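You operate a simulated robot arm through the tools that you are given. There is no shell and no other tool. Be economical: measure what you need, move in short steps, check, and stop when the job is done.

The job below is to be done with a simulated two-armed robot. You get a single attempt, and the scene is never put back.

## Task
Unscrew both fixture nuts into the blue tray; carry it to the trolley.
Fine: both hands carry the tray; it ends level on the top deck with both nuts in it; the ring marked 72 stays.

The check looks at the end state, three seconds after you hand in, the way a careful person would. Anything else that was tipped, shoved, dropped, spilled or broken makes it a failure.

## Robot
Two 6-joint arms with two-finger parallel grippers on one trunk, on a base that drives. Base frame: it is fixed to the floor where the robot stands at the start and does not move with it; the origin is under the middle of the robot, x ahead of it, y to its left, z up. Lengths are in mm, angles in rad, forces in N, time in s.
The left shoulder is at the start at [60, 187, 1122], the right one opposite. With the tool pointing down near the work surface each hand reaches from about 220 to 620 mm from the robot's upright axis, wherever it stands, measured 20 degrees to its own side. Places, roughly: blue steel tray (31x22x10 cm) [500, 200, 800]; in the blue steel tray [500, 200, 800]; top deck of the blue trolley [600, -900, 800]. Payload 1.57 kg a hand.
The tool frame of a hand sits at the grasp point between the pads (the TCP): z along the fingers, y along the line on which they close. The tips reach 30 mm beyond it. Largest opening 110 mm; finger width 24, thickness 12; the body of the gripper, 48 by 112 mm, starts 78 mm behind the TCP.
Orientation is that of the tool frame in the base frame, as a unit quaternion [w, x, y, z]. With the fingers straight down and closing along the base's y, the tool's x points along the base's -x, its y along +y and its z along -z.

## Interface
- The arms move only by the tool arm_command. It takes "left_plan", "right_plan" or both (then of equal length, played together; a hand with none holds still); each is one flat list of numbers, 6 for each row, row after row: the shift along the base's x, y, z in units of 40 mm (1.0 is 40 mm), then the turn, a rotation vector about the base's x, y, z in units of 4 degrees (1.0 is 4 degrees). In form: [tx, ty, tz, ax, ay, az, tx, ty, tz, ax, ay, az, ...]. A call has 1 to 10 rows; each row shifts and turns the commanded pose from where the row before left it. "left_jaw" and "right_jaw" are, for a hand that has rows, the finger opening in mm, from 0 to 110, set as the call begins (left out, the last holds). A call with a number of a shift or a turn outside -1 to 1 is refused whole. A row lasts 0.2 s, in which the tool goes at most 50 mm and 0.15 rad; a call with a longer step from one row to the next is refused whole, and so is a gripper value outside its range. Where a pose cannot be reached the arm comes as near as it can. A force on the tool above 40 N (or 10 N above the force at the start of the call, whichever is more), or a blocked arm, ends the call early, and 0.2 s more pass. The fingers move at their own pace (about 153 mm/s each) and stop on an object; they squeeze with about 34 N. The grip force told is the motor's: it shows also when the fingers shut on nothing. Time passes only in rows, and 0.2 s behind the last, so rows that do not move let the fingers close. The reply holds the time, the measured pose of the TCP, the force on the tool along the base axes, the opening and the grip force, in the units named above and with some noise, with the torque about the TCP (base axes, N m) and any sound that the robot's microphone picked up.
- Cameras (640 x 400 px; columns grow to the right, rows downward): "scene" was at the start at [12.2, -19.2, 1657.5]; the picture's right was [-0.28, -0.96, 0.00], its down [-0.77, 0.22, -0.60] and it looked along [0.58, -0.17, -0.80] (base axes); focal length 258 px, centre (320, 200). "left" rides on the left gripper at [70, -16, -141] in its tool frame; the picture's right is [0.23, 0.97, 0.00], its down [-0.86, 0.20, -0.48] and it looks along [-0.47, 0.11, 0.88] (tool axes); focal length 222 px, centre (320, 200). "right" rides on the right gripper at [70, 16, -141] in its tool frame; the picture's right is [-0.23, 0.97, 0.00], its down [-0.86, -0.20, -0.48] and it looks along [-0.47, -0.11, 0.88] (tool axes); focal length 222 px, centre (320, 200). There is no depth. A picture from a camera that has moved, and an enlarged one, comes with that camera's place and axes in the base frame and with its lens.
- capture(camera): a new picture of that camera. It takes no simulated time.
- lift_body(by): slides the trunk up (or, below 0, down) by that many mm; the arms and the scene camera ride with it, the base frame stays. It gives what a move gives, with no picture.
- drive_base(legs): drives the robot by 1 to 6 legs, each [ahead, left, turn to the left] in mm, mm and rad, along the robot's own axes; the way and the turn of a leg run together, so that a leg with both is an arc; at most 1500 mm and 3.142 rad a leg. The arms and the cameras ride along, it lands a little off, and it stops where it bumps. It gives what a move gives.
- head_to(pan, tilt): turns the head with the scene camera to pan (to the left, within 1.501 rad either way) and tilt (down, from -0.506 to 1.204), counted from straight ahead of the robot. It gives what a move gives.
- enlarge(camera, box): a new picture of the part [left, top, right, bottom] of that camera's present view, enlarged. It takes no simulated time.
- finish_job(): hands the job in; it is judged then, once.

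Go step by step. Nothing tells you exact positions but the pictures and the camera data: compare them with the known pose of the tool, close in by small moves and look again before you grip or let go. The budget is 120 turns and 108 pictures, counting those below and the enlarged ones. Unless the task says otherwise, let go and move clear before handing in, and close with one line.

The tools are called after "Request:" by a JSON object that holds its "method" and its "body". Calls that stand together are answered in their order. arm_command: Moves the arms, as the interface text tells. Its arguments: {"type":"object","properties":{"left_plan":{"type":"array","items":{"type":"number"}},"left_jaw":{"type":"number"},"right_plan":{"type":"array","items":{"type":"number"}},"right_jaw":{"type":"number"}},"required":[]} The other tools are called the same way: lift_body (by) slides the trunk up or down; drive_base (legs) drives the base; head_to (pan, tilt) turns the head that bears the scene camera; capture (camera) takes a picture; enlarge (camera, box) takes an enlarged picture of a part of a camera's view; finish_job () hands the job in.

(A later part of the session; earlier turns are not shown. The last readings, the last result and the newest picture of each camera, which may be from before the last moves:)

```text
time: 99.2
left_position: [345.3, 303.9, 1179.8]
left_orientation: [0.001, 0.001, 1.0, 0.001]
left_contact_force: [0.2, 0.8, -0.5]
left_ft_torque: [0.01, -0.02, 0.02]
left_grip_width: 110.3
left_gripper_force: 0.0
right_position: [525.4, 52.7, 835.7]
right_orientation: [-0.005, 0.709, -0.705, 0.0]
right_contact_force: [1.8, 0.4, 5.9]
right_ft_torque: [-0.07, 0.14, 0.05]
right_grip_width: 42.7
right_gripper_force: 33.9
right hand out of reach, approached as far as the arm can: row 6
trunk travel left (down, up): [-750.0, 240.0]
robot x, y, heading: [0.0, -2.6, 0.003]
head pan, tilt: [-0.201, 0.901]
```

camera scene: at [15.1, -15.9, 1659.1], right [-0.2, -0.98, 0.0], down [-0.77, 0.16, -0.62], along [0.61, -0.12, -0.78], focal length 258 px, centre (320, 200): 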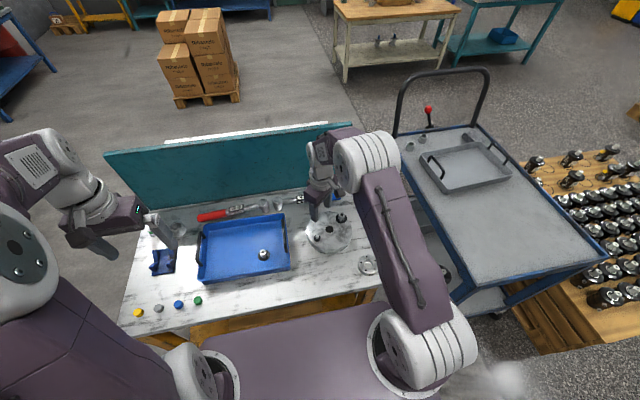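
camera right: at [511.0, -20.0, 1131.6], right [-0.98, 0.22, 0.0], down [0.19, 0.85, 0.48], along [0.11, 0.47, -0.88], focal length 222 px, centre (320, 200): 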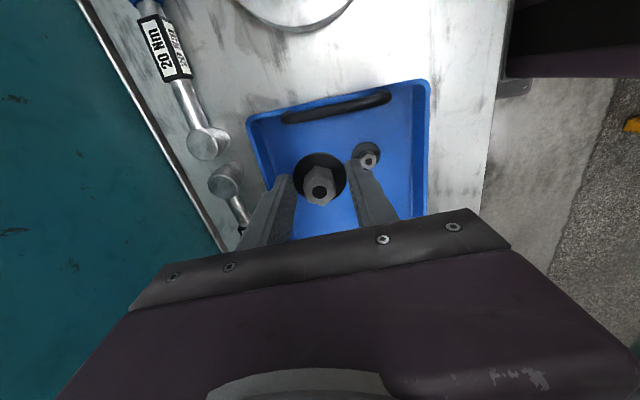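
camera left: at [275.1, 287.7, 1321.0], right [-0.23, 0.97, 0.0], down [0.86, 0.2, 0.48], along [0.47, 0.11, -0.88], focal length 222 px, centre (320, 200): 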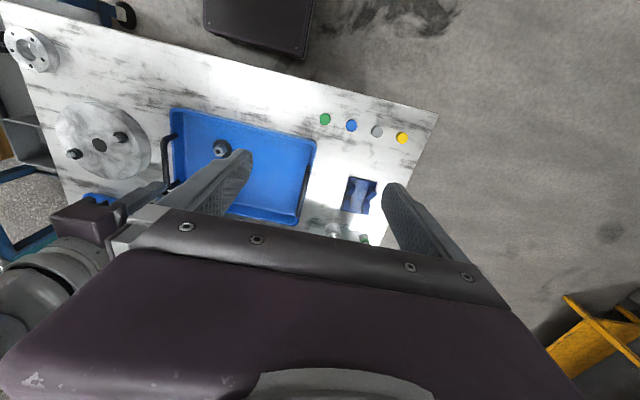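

Contact with the floor. I'll release, retreat upward and check.

Request:
{"method": "arm_command", "body": {"right_plan": [0, 0, 0.03, 0, 0, 0, 0, 0, 0, 0, 0, 0], "right_jaw": 54}}

Request:
{"method": "arm_command", "body": {"right_plan": [0, 0, 0.3, 0, 0, 0, 0, 0, 0.6, 0, 0, 0, 0, 0, 0.9, 0, 0, 0, 0, 0, 1, 0, 0, 0, 0, 0, 1, 0, 0, 0, 0, -1, 0, 0, 0, 0, 0, -1, 0, 0, 0, 0, 0, -1, 0, 0, 0, 0]}}

Request:
{"method": "capture", "body": {"camera": "right"}}

Request:
{"method": "enlarge", "body": {"camera": "scene", "box": [120, 150, 400, 325]}}

```text
time: 99.8
left_position: [345.8, 304.3, 1179.1]
left_orientation: [0.001, 0.001, 1.0, 0.0]
left_contact_force: [-0.5, -0.2, 0.3]
left_ft_torque: [0.02, 0.0, 0.01]
left_grip_width: 110.2
left_gripper_force: 0.1
right_position: [524.7, 52.3, 835.2]
right_orientation: [-0.003, 0.71, -0.704, 0.001]
right_contact_force: [-0.4, -0.8, 0.6]
right_ft_torque: [-0.02, 0.02, 0.01]
right_grip_width: 53.9
right_gripper_force: 0.0
trunk travel left (down, up): [-750.0, 240.0]
robot x, y, heading: [0.7, 2.7, -0.003]
head pan, tilt: [-0.201, 0.901]
```

```text
time: 101.6
left_position: [346.0, 303.2, 1179.8]
left_orientation: [0.001, 0.001, 1.0, 0.001]
left_contact_force: [0.5, 0.2, -0.5]
left_ft_torque: [0.01, -0.03, 0.02]
left_grip_width: 109.9
left_gripper_force: 0.0
right_position: [525.1, -70.3, 988.2]
right_orientation: [-0.005, 0.71, -0.705, 0.0]
right_contact_force: [0.1, -0.6, -0.4]
right_ft_torque: [0.02, -0.01, -0.02]
right_grip_width: 54.2
right_gripper_force: 0.1
trunk travel left (down, up): [-750.0, 240.0]
robot x, y, heading: [1.4, -5.1, -0.004]
head pan, tilt: [-0.201, 0.901]
```

```text
61 pictures are left
camera right: at [508.4, -140.3, 1129.4], right [-0.98, 0.22, -0.01], down [0.19, 0.85, 0.48], along [0.11, 0.47, -0.88], focal length 222 px, centre (320, 200)
```

right: 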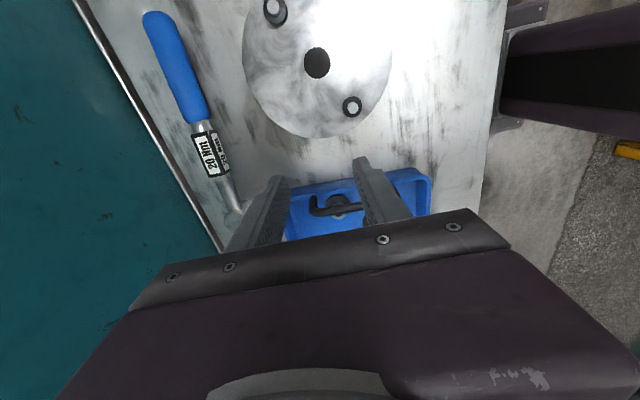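

```text
2.29 times, centred on (260, 238) of scene
camera zoom: at [14.7, -15.3, 1659.1], right [-0.2, -0.98, 0.0], down [-0.77, 0.16, -0.62], along [0.61, -0.12, -0.78], focal length 589 px, centre (457, 114)
```

zoom: 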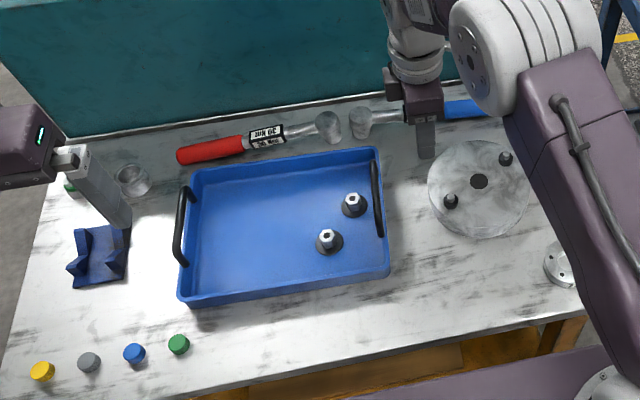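

Both nuts sit in the tray. Next are the handle bars, about (502,17,860) and (503,312,860), each running along x. I'll bring both hands above them with yaw 0.

Request:
{"method": "arm_command", "body": {"right_plan": [0, 0, 0, 0, 0, -1, 0, 0, 0, 0, 0, -1, 0, 0, 0, 0, 0, -1, 0, 0, 0, 0, 0, -1, 0, 0, 0, 0, 0, -1, 0, 0, 0, 0, 0, -1, 0, 0, 0, 0, 0, -1, 0, 0, 0, 0, 0, -1, 0, 0, 0, 0, 0, -1, 0, 0, 0, 0, 0, -1], "left_plan": [0.4, 0.02, -0.55, 0, 0, 0, 0.4, 0.02, -0.55, 0, 0, 0, 0.4, 0.02, -0.55, 0, 0, 0, 0.4, 0.02, -0.55, 0, 0, 0, 0.4, 0.02, -0.55, 0, 0, 0, 0.4, 0.02, -0.55, 0, 0, 0, 0.4, 0.02, -0.55, 0, 0, 0, 0.4, 0.02, -0.55, 0, 0, 0, 0.4, 0.02, -0.55, 0, 0, 0, 0.4, 0.02, -0.55, 0, 0, 0], "left_jaw": 60, "right_jaw": 60}}

Request:
{"method": "arm_command", "body": {"right_plan": [0, 0, 0, 0, 0, -1, 0, 0, 0, 0, 0, -1, 0, 0, 0, 0, 0, -1, 0, 0, 0, 0, 0, -1, 0, 0, 0, 0, 0, -1, 0, 0, 0, 0, 0, -1, 0, 0, 0, 0, 0, -1, 0, 0, 0, 0, 0, -1, 0, 0, 0, 0, 0, -1, 0, 0, 0, 0, 0, -1]}}

Request:
{"method": "arm_command", "body": {"right_plan": [-0.2, 0.72, -0.1, 0, 0, -1, -0.2, 0.72, -0.2, 0, 0, -1, -0.2, 0.72, -0.2, 0, 0, -0.5, 0, 0, 0, 0, 0, 0]}}

Request:
{"method": "capture", "body": {"camera": "right"}}

Request:
{"method": "capture", "body": {"camera": "left"}}

```text
time: 103.8
left_position: [508.2, 311.1, 957.1]
left_orientation: [0.001, 0.001, 1.0, 0.0]
left_contact_force: [-0.1, -0.7, -0.4]
left_ft_torque: [0.01, -0.01, 0.0]
left_grip_width: 60.0
left_gripper_force: 0.0
right_position: [525.8, -66.8, 987.6]
right_orientation: [0.003, -0.425, 0.905, -0.002]
right_contact_force: [1.1, -0.5, 0.5]
right_ft_torque: [-0.01, 0.04, -0.03]
right_grip_width: 60.0
right_gripper_force: 0.0
trunk travel left (down, up): [-750.0, 240.0]
robot x, y, heading: [-0.1, -1.5, -0.003]
head pan, tilt: [-0.201, 0.901]
```

```text
time: 106.0
left_position: [506.7, 310.4, 959.2]
left_orientation: [0.001, 0.0, 1.0, 0.0]
left_contact_force: [0.2, 0.6, 0.5]
left_ft_torque: [-0.01, -0.03, -0.01]
left_grip_width: 60.3
left_gripper_force: 0.0
right_position: [524.6, -66.3, 988.4]
right_orientation: [0.001, -0.09, 0.996, -0.003]
right_contact_force: [-0.1, -0.6, 0.7]
right_ft_torque: [0.01, 0.0, 0.01]
right_grip_width: 60.1
right_gripper_force: 0.1
trunk travel left (down, up): [-750.0, 240.0]
robot x, y, heading: [1.4, 3.7, -0.004]
head pan, tilt: [-0.201, 0.901]
```

```text
time: 107.0
left_position: [507.3, 310.7, 958.9]
left_orientation: [0.001, 0.001, 1.0, 0.001]
left_contact_force: [0.4, 0.6, 0.6]
left_ft_torque: [-0.02, 0.0, 0.01]
left_grip_width: 60.2
left_gripper_force: 0.0
right_position: [501.5, 18.8, 967.4]
right_orientation: [0.002, -0.002, 1.0, -0.002]
right_contact_force: [-0.2, -0.4, 0.6]
right_ft_torque: [-0.01, 0.02, 0.02]
right_grip_width: 59.9
right_gripper_force: 0.1
trunk travel left (down, up): [-750.0, 240.0]
robot x, y, heading: [-0.7, 2.3, -0.004]
head pan, tilt: [-0.201, 0.901]
```

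```text
59 pictures are left
camera right: at [431.5, 35.0, 1107.7], right [0.22, 0.97, 0.0], down [0.85, -0.19, 0.48], along [0.47, -0.11, -0.88], focal length 222 px, centre (320, 200)
```

right: 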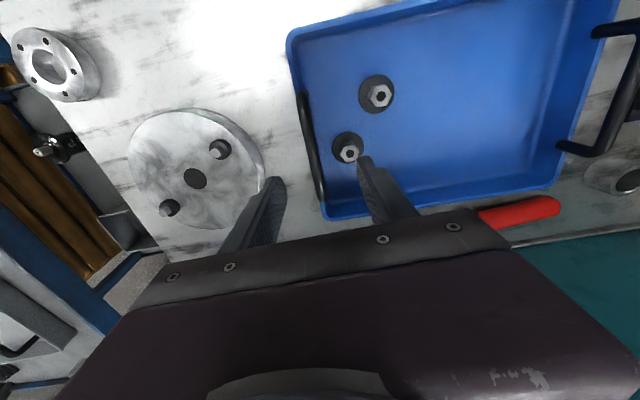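

```text
58 pictures are left
camera left: at [435.6, 295.0, 1100.1], right [-0.23, 0.97, 0.0], down [0.86, 0.2, 0.48], along [0.47, 0.11, -0.88], focal length 222 px, centre (320, 200)
```

left: 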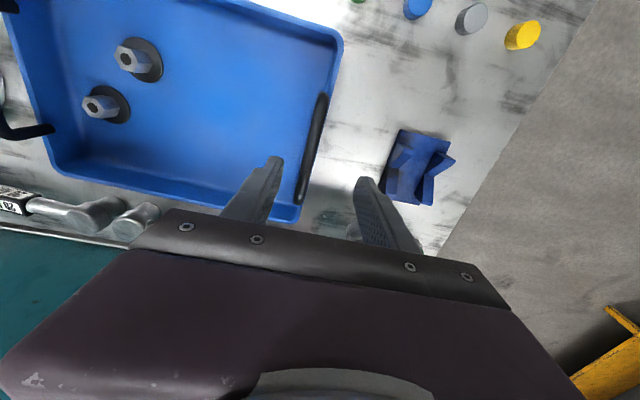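

Request:
{"method": "enlarge", "body": {"camera": "right", "box": [250, 60, 420, 220]}}

Request:
{"method": "enlarge", "body": {"camera": "left", "box": [230, 60, 400, 220]}}

```text
2.50 times, centred on (335, 140) of right
camera zoom: at [431.5, 35.0, 1107.7], right [0.22, 0.97, 0.0], down [0.85, -0.19, 0.48], along [0.47, -0.11, -0.88], focal length 555 px, centre (282, 350)
```

zoom: 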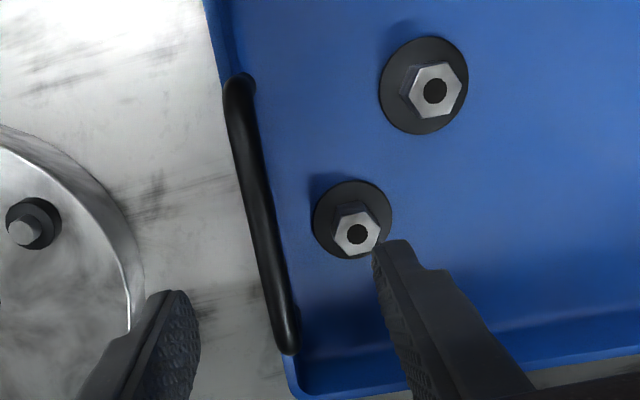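

```text
2.50 times, centred on (315, 140) of left
camera zoom: at [435.6, 295.0, 1100.1], right [-0.23, 0.97, 0.0], down [0.86, 0.2, 0.48], along [0.47, 0.11, -0.88], focal length 555 px, centre (332, 350)
```

zoom: 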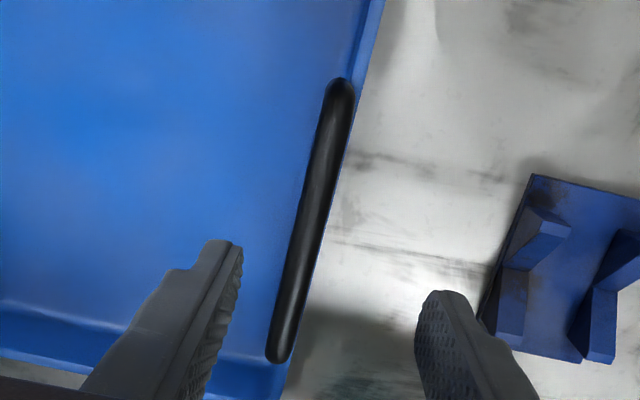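

The bars are about 12 mm thick at z ≈ 876, right at (498,12) and left at (505,300). I'll centre both hands and stop just above for a check.

Request:
{"method": "arm_command", "body": {"right_plan": [-0.06, -0.17, -0.4, 0, 0, 0, 0, 0, -0.5, 0, 0, 0, 0, 0, -0.4, 0, 0, 0, 0, 0, 0, 0, 0, 0], "left_plan": [-0.05, -0.24, -0.4, 0, 0, 0, 0, 0, -0.4, 0, 0, 0, 0, 0, -0.3, 0, 0, 0, 0, 0, 0, 0, 0, 0], "left_jaw": 60, "right_jaw": 60}}

Request:
{"method": "enlarge", "body": {"camera": "right", "box": [220, 100, 420, 225]}}

Request:
{"method": "enlarge", "body": {"camera": "left", "box": [220, 100, 420, 225]}}

```text
time: 108.0
left_position: [503.6, 302.8, 914.4]
left_orientation: [0.0, 0.0, 1.0, 0.0]
left_contact_force: [-0.8, 0.7, -0.7]
left_ft_torque: [0.0, 0.0, -0.03]
left_grip_width: 59.9
left_gripper_force: 0.0
right_position: [497.3, 11.9, 914.7]
right_orientation: [0.002, -0.003, 1.0, -0.003]
right_contact_force: [0.1, 0.1, 0.9]
right_ft_torque: [-0.02, -0.01, 0.01]
right_grip_width: 60.0
right_gripper_force: 0.1
trunk travel left (down, up): [-750.0, 240.0]
robot x, y, heading: [-2.1, -0.6, 0.002]
head pan, tilt: [-0.201, 0.901]
```

```text
3.20 times, centred on (320, 162) of right
camera zoom: at [427.9, 28.8, 1055.8], right [0.22, 0.98, 0.0], down [0.85, -0.19, 0.48], along [0.47, -0.11, -0.88], focal length 711 px, centre (320, 320)
```

zoom: 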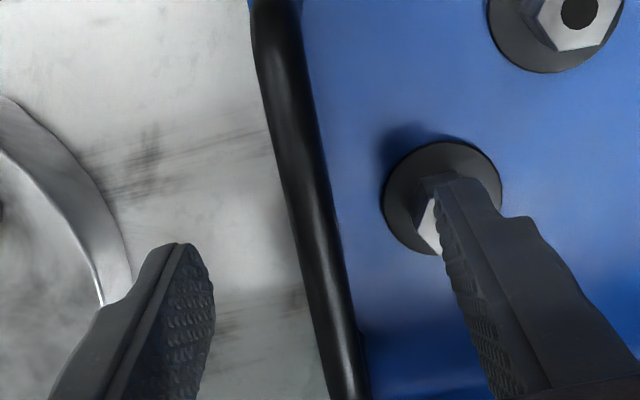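

```text
3.20 times, centred on (320, 162) of left
camera zoom: at [432.9, 286.5, 1055.9], right [-0.23, 0.97, 0.0], down [0.85, 0.2, 0.48], along [0.47, 0.11, -0.88], focal length 711 px, centre (320, 320)
```

zoom: 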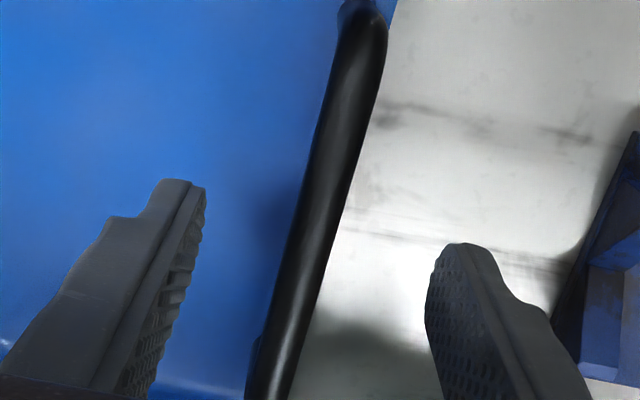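

Both bars are centred between the fingers. I'll narrow the jaws to clear the nut, go down 32 mm and close.

Request:
{"method": "arm_command", "body": {"right_plan": [0, 0, 0, 0, 0, 0, 0, 0, -0.3, 0, 0, 0, 0, 0, -0.3, 0, 0, 0, 0, 0, -0.2, 0, 0, 0], "left_plan": [0, -0.03, 0, 0, 0, 0, 0, 0, -0.3, 0, 0, 0, 0, 0, -0.3, 0, 0, 0, 0, 0, -0.2, 0, 0, 0], "left_jaw": 38, "right_jaw": 36}}

Request:
{"method": "enlarge", "body": {"camera": "right", "box": [220, 100, 420, 225]}}

Request:
{"method": "enlarge", "body": {"camera": "left", "box": [220, 100, 420, 225]}}

```text
time: 109.0
left_position: [504.4, 301.5, 883.1]
left_orientation: [0.001, 0.001, 1.0, 0.0]
left_contact_force: [1.4, 0.5, 0.2]
left_ft_torque: [0.03, -0.02, 0.0]
left_grip_width: 37.9
left_gripper_force: 0.1
right_position: [498.4, 13.7, 885.0]
right_orientation: [0.002, -0.004, 1.0, -0.003]
right_contact_force: [-0.6, -0.2, -0.1]
right_ft_torque: [0.01, -0.02, -0.02]
right_grip_width: 36.0
right_gripper_force: 0.1
trunk travel left (down, up): [-750.0, 240.0]
robot x, y, heading: [-0.2, 4.0, -0.002]
head pan, tilt: [-0.201, 0.901]
```

```text
3.20 times, centred on (320, 162) of right
camera zoom: at [428.7, 29.7, 1025.1], right [0.22, 0.98, 0.0], down [0.85, -0.19, 0.48], along [0.47, -0.11, -0.88], focal length 711 px, centre (320, 320)
```

zoom: 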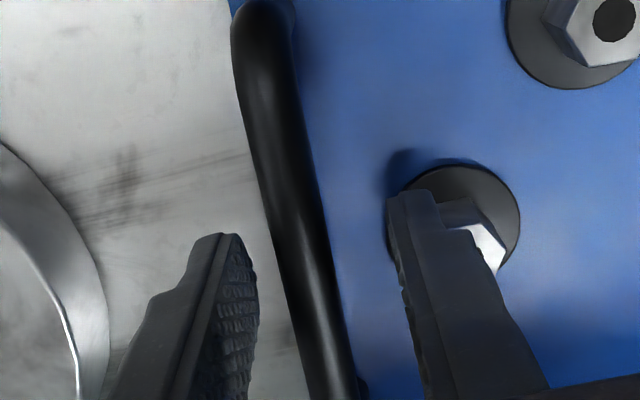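

```text
3.20 times, centred on (320, 162) of left
camera zoom: at [433.3, 284.7, 1024.3], right [-0.23, 0.97, 0.0], down [0.85, 0.2, 0.48], along [0.47, 0.11, -0.88], focal length 711 px, centre (320, 320)
```

zoom: 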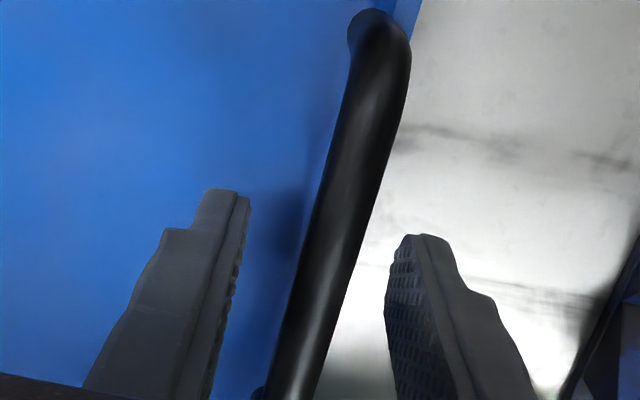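

Bars are between the pads at grasp height. I'll close both hands.

Request:
{"method": "arm_command", "body": {"right_plan": [0, 0, 0, 0, 0, 0, 0, 0, 0, 0, 0, 0, 0, 0, 0, 0, 0, 0], "left_plan": [0, 0, 0, 0, 0, 0, 0, 0, 0, 0, 0, 0, 0, 0, 0, 0, 0, 0], "left_jaw": 0, "right_jaw": 0}}

Request:
{"method": "enlarge", "body": {"camera": "right", "box": [220, 100, 420, 225]}}

Request:
{"method": "enlarge", "body": {"camera": "left", "box": [220, 100, 420, 225]}}

```text
time: 109.8
left_position: [503.0, 299.9, 882.7]
left_orientation: [0.0, 0.002, 1.0, 0.0]
left_contact_force: [-4.0, 2.3, 0.5]
left_ft_torque: [-0.02, -0.25, -0.74]
left_grip_width: 11.6
left_gripper_force: 29.3
right_position: [498.9, 13.2, 883.0]
right_orientation: [0.003, -0.002, 1.0, -0.003]
right_contact_force: [4.1, -3.8, -1.2]
right_ft_torque: [0.02, -0.11, -0.73]
right_grip_width: 12.1
right_gripper_force: 29.6
trunk travel left (down, up): [-750.0, 240.0]
robot x, y, heading: [-2.9, 0.6, -0.006]
head pan, tilt: [-0.201, 0.901]
```

```text
3.20 times, centred on (320, 162) of right
camera zoom: at [428.8, 29.5, 1025.1], right [0.22, 0.98, 0.0], down [0.85, -0.19, 0.48], along [0.47, -0.11, -0.88], focal length 711 px, centre (320, 320)
```

zoom: 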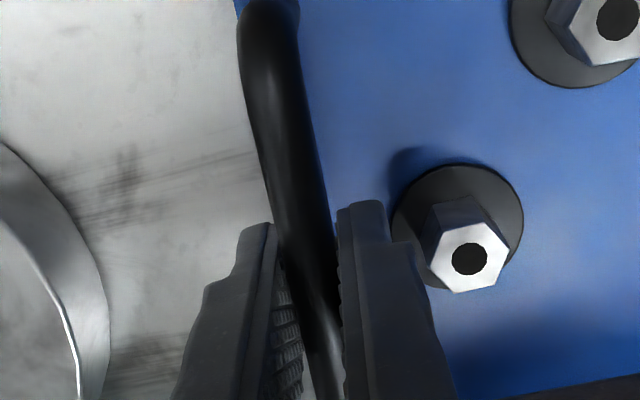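

```text
3.20 times, centred on (320, 162) of left
camera zoom: at [433.1, 284.8, 1024.4], right [-0.22, 0.97, 0.0], down [0.86, 0.2, 0.48], along [0.47, 0.11, -0.88], focal length 711 px, centre (320, 320)
```

zoom: 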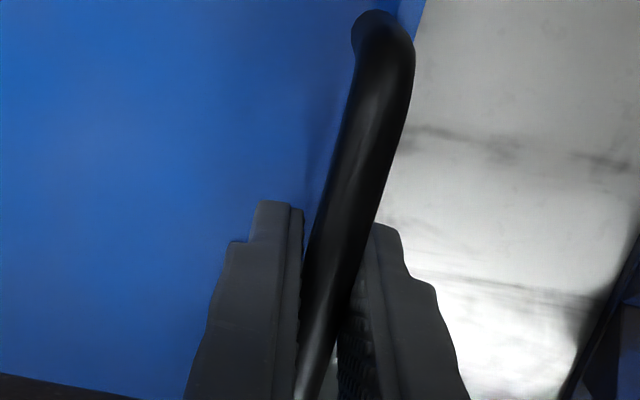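

Both bars are gripped at 12 mm. I'll relieve the small yaw twist, then lift slightly with the trunk and check.

Request:
{"method": "arm_command", "body": {"right_plan": [0, 0, 0, 0, 0, -0.3, 0, 0, 0, 0, 0, 0], "left_plan": [0, 0, 0, 0, 0, -0.3, 0, 0, 0, 0, 0, 0]}}

Request:
{"method": "lift_body", "body": {"by": 30}}

Request:
{"method": "capture", "body": {"camera": "scene"}}

```text
time: 110.4
left_position: [503.4, 300.4, 884.0]
left_orientation: [-0.001, 0.011, 1.0, 0.001]
left_contact_force: [-2.7, 5.5, -1.1]
left_ft_torque: [0.05, 0.14, -0.26]
left_grip_width: 11.6
left_gripper_force: 29.0
right_position: [498.3, 13.1, 885.3]
right_orientation: [0.003, 0.008, 1.0, -0.003]
right_contact_force: [3.5, -6.5, 9.4]
right_ft_torque: [0.05, 0.37, -0.61]
right_grip_width: 11.5
right_gripper_force: 29.3
trunk travel left (down, up): [-750.0, 240.0]
robot x, y, heading: [0.5, -1.8, -0.002]
head pan, tilt: [-0.201, 0.901]
```

```text
time: 111.2
left_position: [505.2, 300.9, 913.1]
left_orientation: [0.001, 0.012, 1.0, 0.0]
left_contact_force: [-3.4, 5.5, -3.4]
left_ft_torque: [-0.02, 0.27, -0.45]
left_grip_width: 11.7
left_gripper_force: 28.9
right_position: [498.6, 13.6, 913.3]
right_orientation: [0.002, 0.007, 1.0, -0.003]
right_contact_force: [4.7, -4.5, -2.7]
right_ft_torque: [0.0, -0.23, -0.7]
right_grip_width: 11.5
right_gripper_force: 29.0
trunk travel left (down, up): [-780.0, 210.0]
robot x, y, heading: [1.5, 1.6, -0.004]
head pan, tilt: [-0.201, 0.901]
```

```text
49 pictures are left
camera scene: at [16.3, -13.7, 1689.1], right [-0.2, -0.98, 0.0], down [-0.77, 0.16, -0.62], along [0.61, -0.13, -0.78], focal length 258 px, centre (320, 200)
```

scene: 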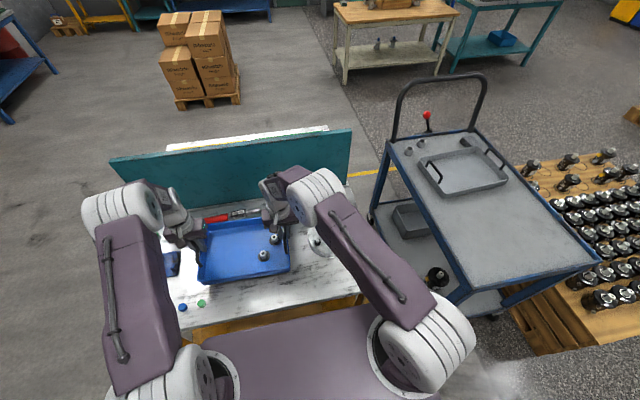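

The tray is hanging from both hands. I'll raise it 100 mm more, back away from the bench, and check.

Request:
{"method": "lift_body", "body": {"by": 100}}

Request:
{"method": "drive_base", "body": {"legs": [[-130, 0, 0], [-130, 0, 0]]}}

Request:
{"method": "head_to", "body": {"pan": -0.6, "tilt": 0.85}}

Request:
{"method": "capture", "body": {"camera": "scene"}}

```text
time: 112.5
left_position: [506.4, 300.6, 1012.4]
left_orientation: [0.0, 0.011, 1.0, 0.0]
left_contact_force: [-4.3, 4.2, -3.1]
left_ft_torque: [-0.05, -0.1, -0.36]
left_grip_width: 11.7
left_gripper_force: 29.3
right_position: [498.8, 12.8, 1012.9]
right_orientation: [0.002, 0.008, 1.0, -0.004]
right_contact_force: [3.5, -5.1, -4.1]
right_ft_torque: [0.01, 0.09, -0.65]
right_grip_width: 11.7
right_gripper_force: 28.9
trunk travel left (down, up): [-880.0, 110.0]
robot x, y, heading: [0.6, -1.9, 0.006]
head pan, tilt: [-0.201, 0.901]
```

```text
time: 114.7
left_position: [243.0, 301.6, 1011.5]
left_orientation: [-0.001, 0.012, 1.0, 0.001]
left_contact_force: [-3.8, 6.9, -3.4]
left_ft_torque: [0.0, 0.04, -0.43]
left_grip_width: 11.6
left_gripper_force: 29.1
right_position: [236.8, 13.0, 1012.6]
right_orientation: [0.002, 0.008, 1.0, -0.003]
right_contact_force: [4.0, -7.0, -3.1]
right_ft_torque: [0.04, -0.05, -0.64]
right_grip_width: 11.9
right_gripper_force: 29.0
trunk travel left (down, up): [-880.0, 110.0]
robot x, y, heading: [-265.8, -1.2, 0.001]
head pan, tilt: [-0.201, 0.901]
```

```text
time: 115.5
left_position: [241.2, 301.2, 1012.6]
left_orientation: [0.0, 0.013, 1.0, 0.0]
left_contact_force: [-4.0, 1.4, -3.0]
left_ft_torque: [0.02, 0.06, -0.28]
left_grip_width: 11.5
left_gripper_force: 29.4
right_position: [235.9, 13.5, 1013.8]
right_orientation: [0.002, 0.007, 1.0, -0.004]
right_contact_force: [3.7, -0.5, -4.4]
right_ft_torque: [0.0, -0.05, -0.63]
right_grip_width: 11.5
right_gripper_force: 28.7
trunk travel left (down, up): [-880.0, 110.0]
robot x, y, heading: [-261.5, 0.3, -0.005]
head pan, tilt: [-0.6, 0.85]
```

```text
48 pictures are left
camera scene: at [-258.0, -42.4, 1793.0], right [-0.57, -0.82, 0.0], down [-0.62, 0.43, -0.66], along [0.54, -0.37, -0.75], focal length 258 px, centre (320, 200)
```

scene: 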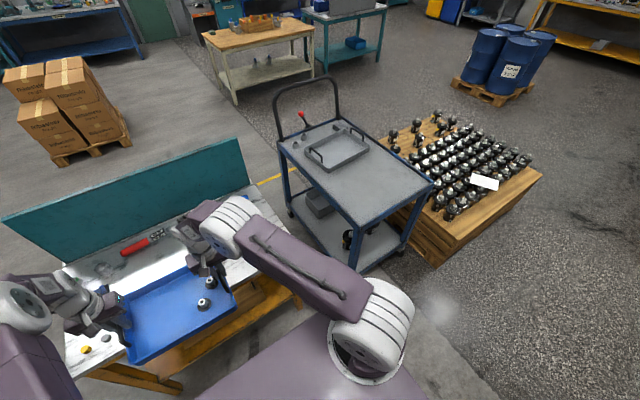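

The deck spans about x 215–970 and y -575 to -1100, with the front half free. I'll centre the tray in front of the robot, then sidestep right 800 mm.

Request:
{"method": "arm_command", "body": {"right_plan": [0, -0.5, 0, 0, 0, 0, 0, -0.5, 0, 0, 0, 0, 0, -0.5, 0, 0, 0, 0, 0, -0.5, 0, 0, 0, 0, 0, -0.5, 0, 0, 0, 0, 0, -0.5, 0, 0, 0, 0, 0, -0.5, 0, 0, 0, 0, 0, -0.4, 0, 0, 0, 0], "left_plan": [0, -0.5, 0, 0, 0, 0, 0, -0.5, 0, 0, 0, 0, 0, -0.5, 0, 0, 0, 0, 0, -0.5, 0, 0, 0, 0, 0, -0.5, 0, 0, 0, 0, 0, -0.5, 0, 0, 0, 0, 0, -0.5, 0, 0, 0, 0, 0, -0.4, 0, 0, 0, 0]}}

Request:
{"method": "drive_base", "body": {"legs": [[0, -400, 0]]}}

Request:
{"method": "capture", "body": {"camera": "scene"}}

```text
time: 117.3
left_position: [240.5, 143.6, 1011.7]
left_orientation: [0.0, 0.011, 1.0, 0.0]
left_contact_force: [-1.8, 18.6, -2.1]
left_ft_torque: [-0.04, -0.2, -0.2]
left_grip_width: 11.4
left_gripper_force: 29.2
right_position: [236.0, -143.8, 1013.7]
right_orientation: [0.002, 0.007, 1.0, -0.003]
right_contact_force: [1.9, -18.8, -3.0]
right_ft_torque: [0.04, 0.22, -0.52]
right_grip_width: 11.4
right_gripper_force: 29.1
trunk travel left (down, up): [-880.0, 110.0]
robot x, y, heading: [-266.3, -0.1, -0.009]
head pan, tilt: [-0.6, 0.85]
```

```text
time: 119.8
left_position: [238.6, -248.3, 1013.6]
left_orientation: [0.0, 0.008, 1.0, -0.001]
left_contact_force: [-2.3, 21.2, -3.2]
left_ft_torque: [0.0, 0.03, -0.2]
left_grip_width: 11.6
left_gripper_force: 28.8
right_position: [237.4, -535.5, 1014.1]
right_orientation: [0.002, 0.004, 1.0, -0.003]
right_contact_force: [3.7, -21.7, -3.8]
right_ft_torque: [-0.04, -0.02, -0.51]
right_grip_width: 11.6
right_gripper_force: 29.0
trunk travel left (down, up): [-880.0, 110.0]
robot x, y, heading: [-267.3, -397.3, 0.004]
head pan, tilt: [-0.6, 0.85]
```

```text
47 pictures are left
camera scene: at [-256.3, -438.0, 1793.1], right [-0.56, -0.83, 0.0], down [-0.62, 0.42, -0.66], along [0.55, -0.37, -0.75], focal length 258 px, centre (320, 200)
```

scene: 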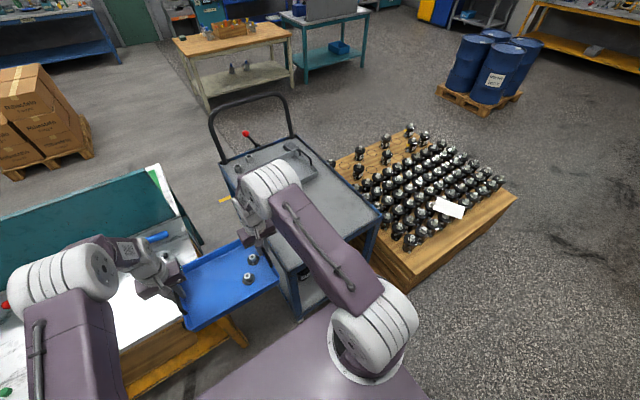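

All good. I'll ease the slight inward squeeze and continue the sidestep.

Request:
{"method": "arm_command", "body": {"right_plan": [0, -0.025, 0, 0, 0, 0], "left_plan": [0, 0.025, 0, 0, 0, 0]}}

Request:
{"method": "drive_base", "body": {"legs": [[0, -410, 0]]}}

Request:
{"method": "head_to", "body": {"pan": 0, "tilt": 0.85}}

Request:
{"method": "capture", "body": {"camera": "scene"}}

```text
time: 120.2
left_position: [239.0, -248.1, 1012.2]
left_orientation: [0.0, 0.008, 1.0, -0.001]
left_contact_force: [-1.3, -8.9, -2.5]
left_ft_torque: [-0.03, -0.41, -0.04]
left_grip_width: 11.4
left_gripper_force: 29.3
right_position: [237.5, -535.7, 1014.2]
right_orientation: [0.002, 0.005, 1.0, -0.003]
right_contact_force: [2.0, 8.4, -4.5]
right_ft_torque: [0.03, 0.37, -0.37]
right_grip_width: 11.4
right_gripper_force: 29.3
trunk travel left (down, up): [-880.0, 110.0]
robot x, y, heading: [-261.8, -396.6, 0.007]
head pan, tilt: [-0.6, 0.85]
```

```text
time: 122.8
left_position: [241.6, -664.8, 1011.0]
left_orientation: [-0.001, 0.006, 1.0, -0.001]
left_contact_force: [-2.1, -31.6, -1.9]
left_ft_torque: [0.05, 0.1, -0.23]
left_grip_width: 11.8
left_gripper_force: 29.0
right_position: [240.1, -953.7, 1013.5]
right_orientation: [0.002, 0.003, 1.0, -0.003]
right_contact_force: [2.4, 32.4, -3.2]
right_ft_torque: [-0.02, -0.09, -0.43]
right_grip_width: 11.5
right_gripper_force: 28.9
trunk travel left (down, up): [-880.0, 110.0]
robot x, y, heading: [-257.2, -813.9, 0.011]
head pan, tilt: [-0.6, 0.85]
```

```text
time: 123.8
left_position: [240.6, -666.3, 1012.5]
left_orientation: [-0.001, 0.007, 1.0, 0.0]
left_contact_force: [-1.5, -3.8, -3.8]
left_ft_torque: [0.0, 0.01, -0.09]
left_grip_width: 11.5
left_gripper_force: 29.1
right_position: [239.4, -955.7, 1013.7]
right_orientation: [0.003, 0.004, 1.0, -0.003]
right_contact_force: [1.9, 3.5, -3.6]
right_ft_torque: [-0.02, -0.03, -0.36]
right_grip_width: 11.7
right_gripper_force: 29.0
trunk travel left (down, up): [-880.0, 110.0]
robot x, y, heading: [-262.3, -816.9, 0.009]
head pan, tilt: [0.0, 0.85]
```

```text
46 pictures are left
camera scene: at [-240.5, -815.6, 1793.0], right [0.01, -1.0, 0.0], down [-0.75, 0.0, -0.66], along [0.66, 0.0, -0.75], focal length 258 px, centre (320, 200)
```

scene: 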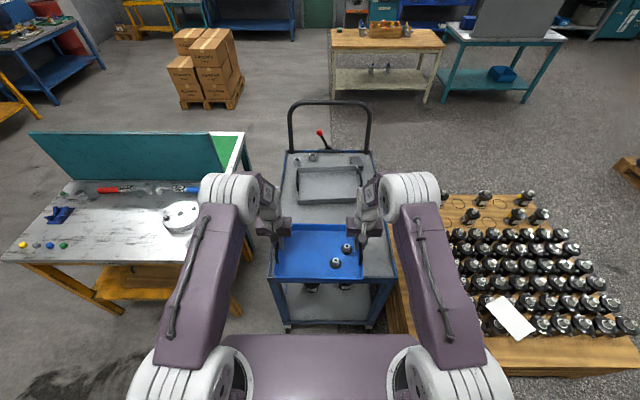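

Lined up with the trolley. I'll sidestep 25 mm more and move forward 130 mm.

Request:
{"method": "drive_base", "body": {"legs": [[0, -25, 0], [130, 0, -0.009]]}}

Request:
{"method": "head_to", "body": {"pan": 0, "tilt": 0.95}}

Request:
{"method": "capture", "body": {"camera": "scene"}}

Request:
{"method": "capture", "body": {"camera": "right"}}

Request:
{"method": "capture", "body": {"camera": "left"}}

```text
time: 125.5
left_position: [369.6, -696.6, 1013.3]
left_orientation: [0.001, 0.011, 1.0, -0.001]
left_contact_force: [-2.1, -7.2, -2.3]
left_ft_torque: [0.01, 0.07, -0.17]
left_grip_width: 11.5
left_gripper_force: 29.1
right_position: [366.0, -985.0, 1014.3]
right_orientation: [0.002, 0.008, 1.0, -0.002]
right_contact_force: [1.9, 5.5, -4.6]
right_ft_torque: [0.06, -0.15, -0.41]
right_grip_width: 11.4
right_gripper_force: 28.6
trunk travel left (down, up): [-880.0, 110.0]
robot x, y, heading: [-134.8, -846.1, -0.005]
head pan, tilt: [0.0, 0.85]
```

```text
time: 126.2
left_position: [372.7, -696.8, 1012.2]
left_orientation: [-0.001, 0.011, 1.0, 0.001]
left_contact_force: [-1.0, 0.0, -3.2]
left_ft_torque: [-0.01, -0.13, -0.08]
left_grip_width: 11.4
left_gripper_force: 28.6
right_position: [367.8, -984.2, 1014.4]
right_orientation: [0.001, 0.008, 1.0, -0.002]
right_contact_force: [1.7, 0.9, -3.3]
right_ft_torque: [0.01, 0.12, -0.33]
right_grip_width: 11.5
right_gripper_force: 28.8
trunk travel left (down, up): [-880.0, 110.0]
robot x, y, heading: [-133.2, -842.6, -0.006]
head pan, tilt: [0.0, 0.949]
```

```text
45 pictures are left
camera scene: at [-117.0, -841.8, 1785.5], right [0.0, -1.0, 0.0], down [-0.81, 0.0, -0.58], along [0.58, 0.0, -0.81], focal length 258 px, centre (320, 200)
```

scene: 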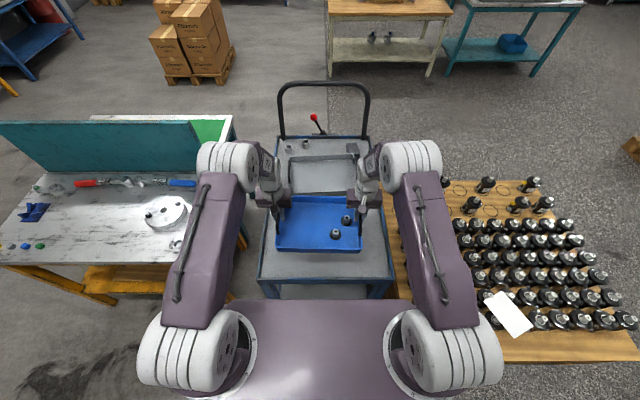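

```text
44 pictures are left
camera right: at [298.3, -967.2, 1154.2], right [0.24, 0.97, 0.0], down [0.85, -0.21, 0.48], along [0.47, -0.12, -0.88], focal length 222 px, centre (320, 200)
```

right: 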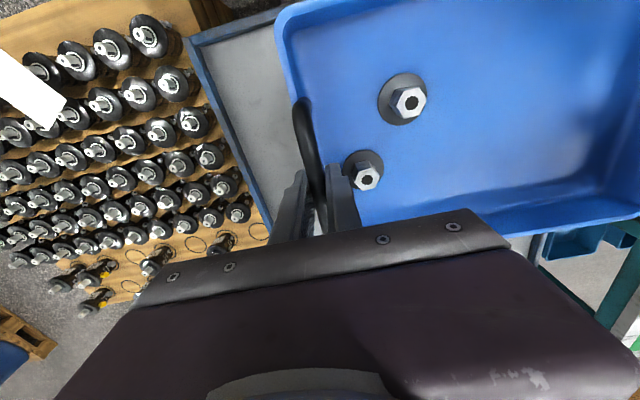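

```text
43 pictures are left
camera left: at [300.5, -711.8, 1153.6], right [-0.2, 0.98, 0.0], down [0.86, 0.18, 0.48], along [0.47, 0.1, -0.88], focal length 222 px, centre (320, 200)
```

left: 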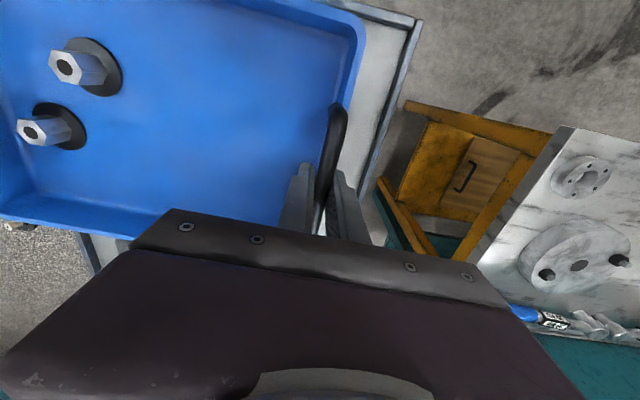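

Positioned well over the free front half of the deck. I'll lower most of the way with the trunk, then look.

Request:
{"method": "lift_body", "body": {"by": -90}}

Request:
{"method": "capture", "body": {"camera": "scene"}}

Request:
{"method": "capture", "body": {"camera": "right"}}

```text
time: 127.4
left_position: [371.1, -696.3, 922.5]
left_orientation: [0.0, 0.012, 1.0, 0.0]
left_contact_force: [-2.1, -0.7, -2.7]
left_ft_torque: [-0.01, 0.21, -0.11]
left_grip_width: 11.6
left_gripper_force: 28.8
right_position: [367.9, -985.1, 923.4]
right_orientation: [0.002, 0.008, 1.0, -0.002]
right_contact_force: [1.3, -0.2, -3.2]
right_ft_torque: [-0.02, -0.19, -0.4]
right_grip_width: 11.5
right_gripper_force: 29.2
trunk travel left (down, up): [-790.0, 200.0]
robot x, y, heading: [-133.3, -844.0, -0.006]
head pan, tilt: [0.0, 0.949]
```

```text
42 pictures are left
camera scene: at [-116.8, -841.0, 1695.5], right [0.0, -1.0, 0.0], down [-0.81, 0.0, -0.58], along [0.58, 0.0, -0.81], focal length 258 px, centre (320, 200)
```

scene: 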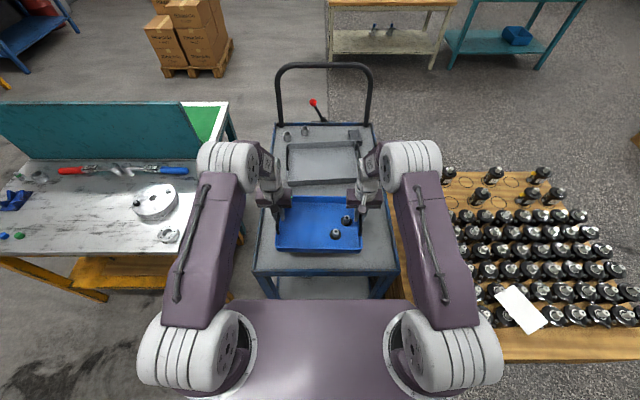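

```text
41 pictures are left
camera right: at [298.5, -966.7, 1064.2], right [0.24, 0.97, 0.0], down [0.85, -0.21, 0.48], along [0.47, -0.12, -0.88], focal length 222 px, centre (320, 200)
```

right: 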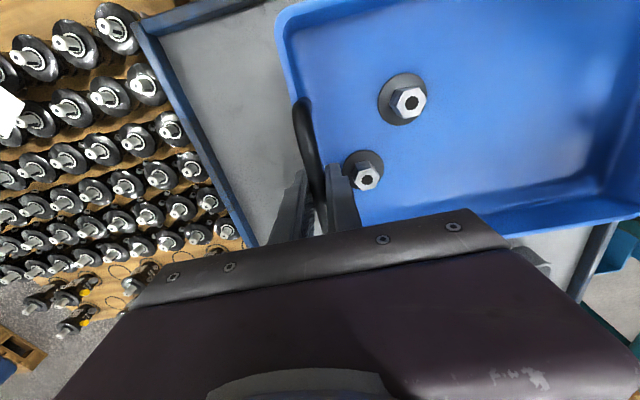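

I'll lower with both arms in small steps until the deck takes the load.

Request:
{"method": "arm_command", "body": {"right_plan": [0, 0, -0.15, 0, 0, 0, 0, 0, -0.15, 0, 0, 0, 0, 0, -0.15, 0, 0, 0, 0, 0, -0.15, 0, 0, 0], "left_plan": [0, 0, -0.15, 0, 0, 0, 0, 0, -0.15, 0, 0, 0, 0, 0, -0.15, 0, 0, 0, 0, 0, -0.15, 0, 0, 0]}}

Request:
{"method": "arm_command", "body": {"right_plan": [0, 0, -0.08, 0, 0, 0, 0, 0, -0.08, 0, 0, 0, 0, 0, -0.08, 0, 0, 0, 0, 0, -0.08, 0, 0, 0], "left_plan": [0, 0, -0.08, 0, 0, 0, 0, 0, -0.08, 0, 0, 0, 0, 0, -0.08, 0, 0, 0, 0, 0, -0.08, 0, 0, 0]}}

```text
time: 128.4
left_position: [371.8, -696.3, 898.7]
left_orientation: [0.0, 0.011, 1.0, -0.001]
left_contact_force: [-2.3, -8.1, -2.8]
left_ft_torque: [0.03, -0.14, -0.18]
left_grip_width: 11.8
left_gripper_force: 28.2
right_position: [367.2, -984.1, 899.6]
right_orientation: [0.001, 0.007, 1.0, -0.002]
right_contact_force: [3.1, 7.2, -4.0]
right_ft_torque: [0.02, 0.14, -0.49]
right_grip_width: 11.5
right_gripper_force: 28.9
trunk travel left (down, up): [-790.0, 200.0]
robot x, y, heading: [-130.3, -843.1, -0.005]
head pan, tilt: [0.0, 0.949]
```

```text
time: 129.4
left_position: [372.4, -695.9, 885.1]
left_orientation: [0.0, 0.011, 1.0, 0.0]
left_contact_force: [-2.4, -2.5, -3.1]
left_ft_torque: [0.01, 0.01, -0.12]
left_grip_width: 11.6
left_gripper_force: 29.2
right_position: [367.6, -984.1, 887.8]
right_orientation: [0.001, 0.008, 1.0, -0.003]
right_contact_force: [1.6, 2.4, -3.4]
right_ft_torque: [0.03, -0.04, -0.41]
right_grip_width: 11.5
right_gripper_force: 29.0
trunk travel left (down, up): [-790.0, 200.0]
robot x, y, heading: [-129.8, -841.1, -0.008]
head pan, tilt: [0.0, 0.949]
```

Request:
{"method": "arm_command", "body": {"right_plan": [0, 0, -0.06, 0, 0, 0, 0, 0, -0.06, 0, 0, 0, 0, 0, -0.06, 0, 0, 0], "left_plan": [0, 0, -0.06, 0, 0, 0, 0, 0, -0.06, 0, 0, 0, 0, 0, -0.06, 0, 0, 0]}}

Request:
{"method": "capture", "body": {"camera": "left"}}

Request:
{"method": "enlarge", "body": {"camera": "scene", "box": [240, 180, 410, 290]}}

```text
time: 130.2
left_position: [371.2, -695.9, 877.8]
left_orientation: [0.001, 0.011, 1.0, 0.0]
left_contact_force: [-1.1, 4.1, -2.4]
left_ft_torque: [0.0, -0.09, -0.03]
left_grip_width: 11.3
left_gripper_force: 28.7
right_position: [368.1, -984.3, 878.7]
right_orientation: [0.002, 0.007, 1.0, -0.002]
right_contact_force: [1.8, -3.8, -3.4]
right_ft_torque: [-0.02, 0.13, -0.33]
right_grip_width: 11.7
right_gripper_force: 28.9
trunk travel left (down, up): [-790.0, 200.0]
robot x, y, heading: [-130.6, -839.7, -0.002]
head pan, tilt: [0.0, 0.949]
```

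```text
40 pictures are left
camera left: at [300.3, -711.6, 1019.6], right [-0.2, 0.98, 0.0], down [0.86, 0.18, 0.48], along [0.47, 0.1, -0.88], focal length 222 px, centre (320, 200)
```

left: 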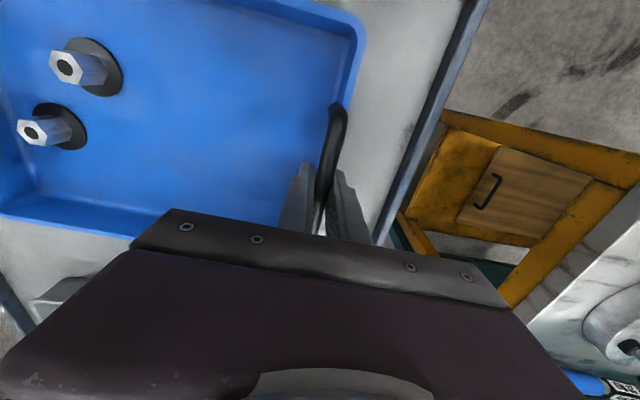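

```text
3.64 times, centred on (325, 235) of scene
camera zoom: at [-116.8, -840.9, 1695.5], right [0.0, -1.0, 0.0], down [-0.81, 0.0, -0.58], along [0.58, 0.0, -0.81], focal length 937 px, centre (302, 73)
```

zoom: 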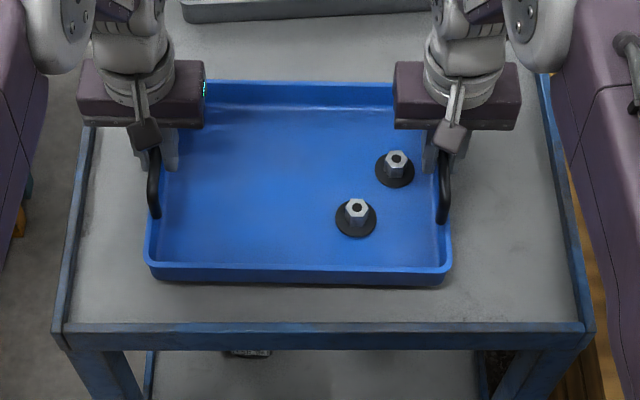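

The tray sits well inside the deck edges with a small gap left. I'll keep lowering.

Request:
{"method": "arm_command", "body": {"right_plan": [0, 0, -0.08, 0, 0, 0, 0, 0, -0.08, 0, 0, 0, 0, 0, -0.08, 0, 0, 0, 0, 0, -0.08, 0, 0, 0], "left_plan": [0, 0, -0.08, 0, 0, 0, 0, 0, -0.08, 0, 0, 0, 0, 0, -0.08, 0, 0, 0, 0, 0, -0.08, 0, 0, 0]}}

Request:
{"method": "enlarge", "body": {"camera": "scene", "box": [240, 180, 410, 290]}}

```text
time: 131.2
left_position: [371.7, -696.5, 865.7]
left_orientation: [-0.001, 0.011, 1.0, 0.0]
left_contact_force: [0.0, 5.5, -0.6]
left_ft_torque: [0.01, -0.09, 0.01]
left_grip_width: 11.3
left_gripper_force: 28.8
right_position: [368.7, -985.1, 868.3]
right_orientation: [0.002, 0.008, 1.0, -0.003]
right_contact_force: [-0.2, -4.0, -1.8]
right_ft_torque: [-0.02, -0.3, -0.26]
right_grip_width: 11.5
right_gripper_force: 29.1
trunk travel left (down, up): [-790.0, 200.0]
robot x, y, heading: [-130.1, -843.1, -0.001]
head pan, tilt: [0.0, 0.949]
```

```text
3.64 times, centred on (325, 235) of scene
camera zoom: at [-117.7, -840.8, 1695.6], right [0.0, -1.0, 0.0], down [-0.81, 0.0, -0.58], along [0.58, 0.0, -0.81], focal length 937 px, centre (302, 73)
```

zoom: 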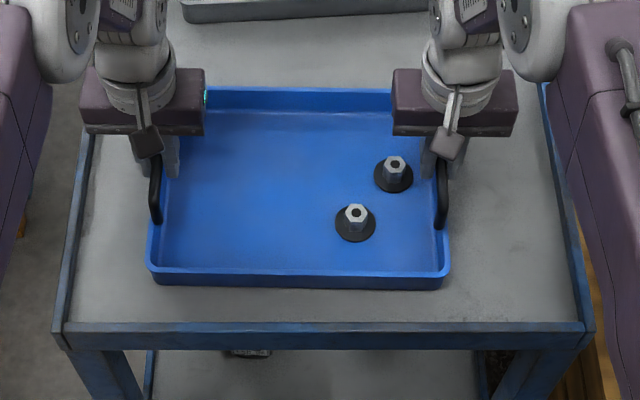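

The load is starting to transfer, so it's touching. I'll go a couple of mm more.

Request:
{"method": "arm_command", "body": {"right_plan": [0, 0, -0.04, 0, 0, 0, 0, 0, -0.03, 0, 0, 0, 0, 0, 0, 0, 0, 0], "left_plan": [0, 0, -0.02, 0, 0, 0, 0, 0, -0.02, 0, 0, 0, 0, 0, 0, 0, 0, 0]}}

```text
time: 132.0
left_position: [370.8, -696.3, 866.0]
left_orientation: [0.003, 0.011, 1.0, 0.0]
left_contact_force: [4.3, 9.0, 1.2]
left_ft_torque: [-0.02, 0.8, 0.19]
left_grip_width: 11.5
left_gripper_force: 29.2
right_position: [367.5, -983.7, 866.2]
right_orientation: [0.005, 0.008, 1.0, -0.003]
right_contact_force: [1.1, -11.4, 27.0]
right_ft_torque: [-0.05, 0.13, -0.14]
right_grip_width: 11.7
right_gripper_force: 29.0
trunk travel left (down, up): [-790.0, 200.0]
robot x, y, heading: [-132.8, -842.3, -0.005]
head pan, tilt: [0.0, 0.949]
```

The tray is firmly on the deck. I'll ease off the pressure, then open both hands modestly.

Request:
{"method": "arm_command", "body": {"right_plan": [0, 0, 0.04, 0, 0, 0, 0, 0, 0, 0, 0, 0], "left_plan": [0, 0, 0.01, 0, 0, 0, 0, 0, 0, 0, 0, 0]}}

Request:
{"method": "arm_command", "body": {"right_plan": [0, 0, 0, 0, 0, 0, 0, 0, 0, 0, 0, 0], "left_plan": [0, 0, 0, 0, 0, 0, 0, 0, 0, 0, 0, 0], "left_jaw": 36, "right_jaw": 34}}

Request:
{"method": "enlarge", "body": {"camera": "right", "box": [220, 100, 420, 225]}}

Request:
{"method": "enlarge", "body": {"camera": "left", "box": [220, 100, 420, 225]}}

```text
time: 132.6
left_position: [370.8, -695.4, 864.5]
left_orientation: [0.001, 0.011, 1.0, 0.0]
left_contact_force: [-3.8, 12.2, 8.5]
left_ft_torque: [0.0, -0.38, -0.05]
left_grip_width: 11.4
left_gripper_force: 28.5
right_position: [367.9, -983.6, 865.7]
right_orientation: [0.003, 0.008, 1.0, -0.003]
right_contact_force: [8.8, -10.8, 10.4]
right_ft_torque: [-0.05, -0.81, -0.27]
right_grip_width: 11.6
right_gripper_force: 29.6
trunk travel left (down, up): [-790.0, 200.0]
robot x, y, heading: [-136.4, -847.4, -0.002]
head pan, tilt: [0.0, 0.949]
```

```text
time: 133.2
left_position: [370.4, -696.5, 864.3]
left_orientation: [0.0, 0.011, 1.0, -0.002]
left_contact_force: [-0.2, 0.3, 0.6]
left_ft_torque: [0.02, 0.01, -0.02]
left_grip_width: 36.2
left_gripper_force: 0.0
right_position: [367.3, -984.2, 865.4]
right_orientation: [0.002, 0.008, 1.0, -0.002]
right_contact_force: [0.9, 1.1, -0.5]
right_ft_torque: [-0.02, 0.03, 0.0]
right_grip_width: 34.1
right_gripper_force: 0.0
trunk travel left (down, up): [-790.0, 200.0]
robot x, y, heading: [-132.2, -842.1, -0.001]
head pan, tilt: [0.0, 0.949]
```

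```text
3.20 times, centred on (320, 162) of right
camera zoom: at [297.3, -966.2, 1006.2], right [0.24, 0.97, 0.0], down [0.85, -0.21, 0.48], along [0.47, -0.12, -0.88], focal length 711 px, centre (320, 320)
```

zoom: 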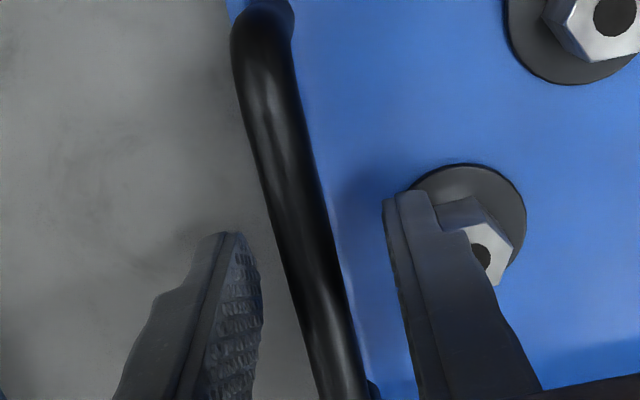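

```text
3.20 times, centred on (320, 162) of left
camera zoom: at [299.6, -711.2, 1005.7], right [-0.2, 0.98, 0.0], down [0.86, 0.18, 0.48], along [0.47, 0.1, -0.88], focal length 711 px, centre (320, 320)
```

zoom: 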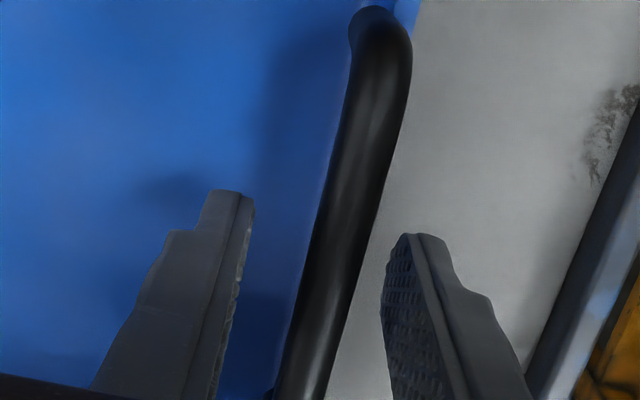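

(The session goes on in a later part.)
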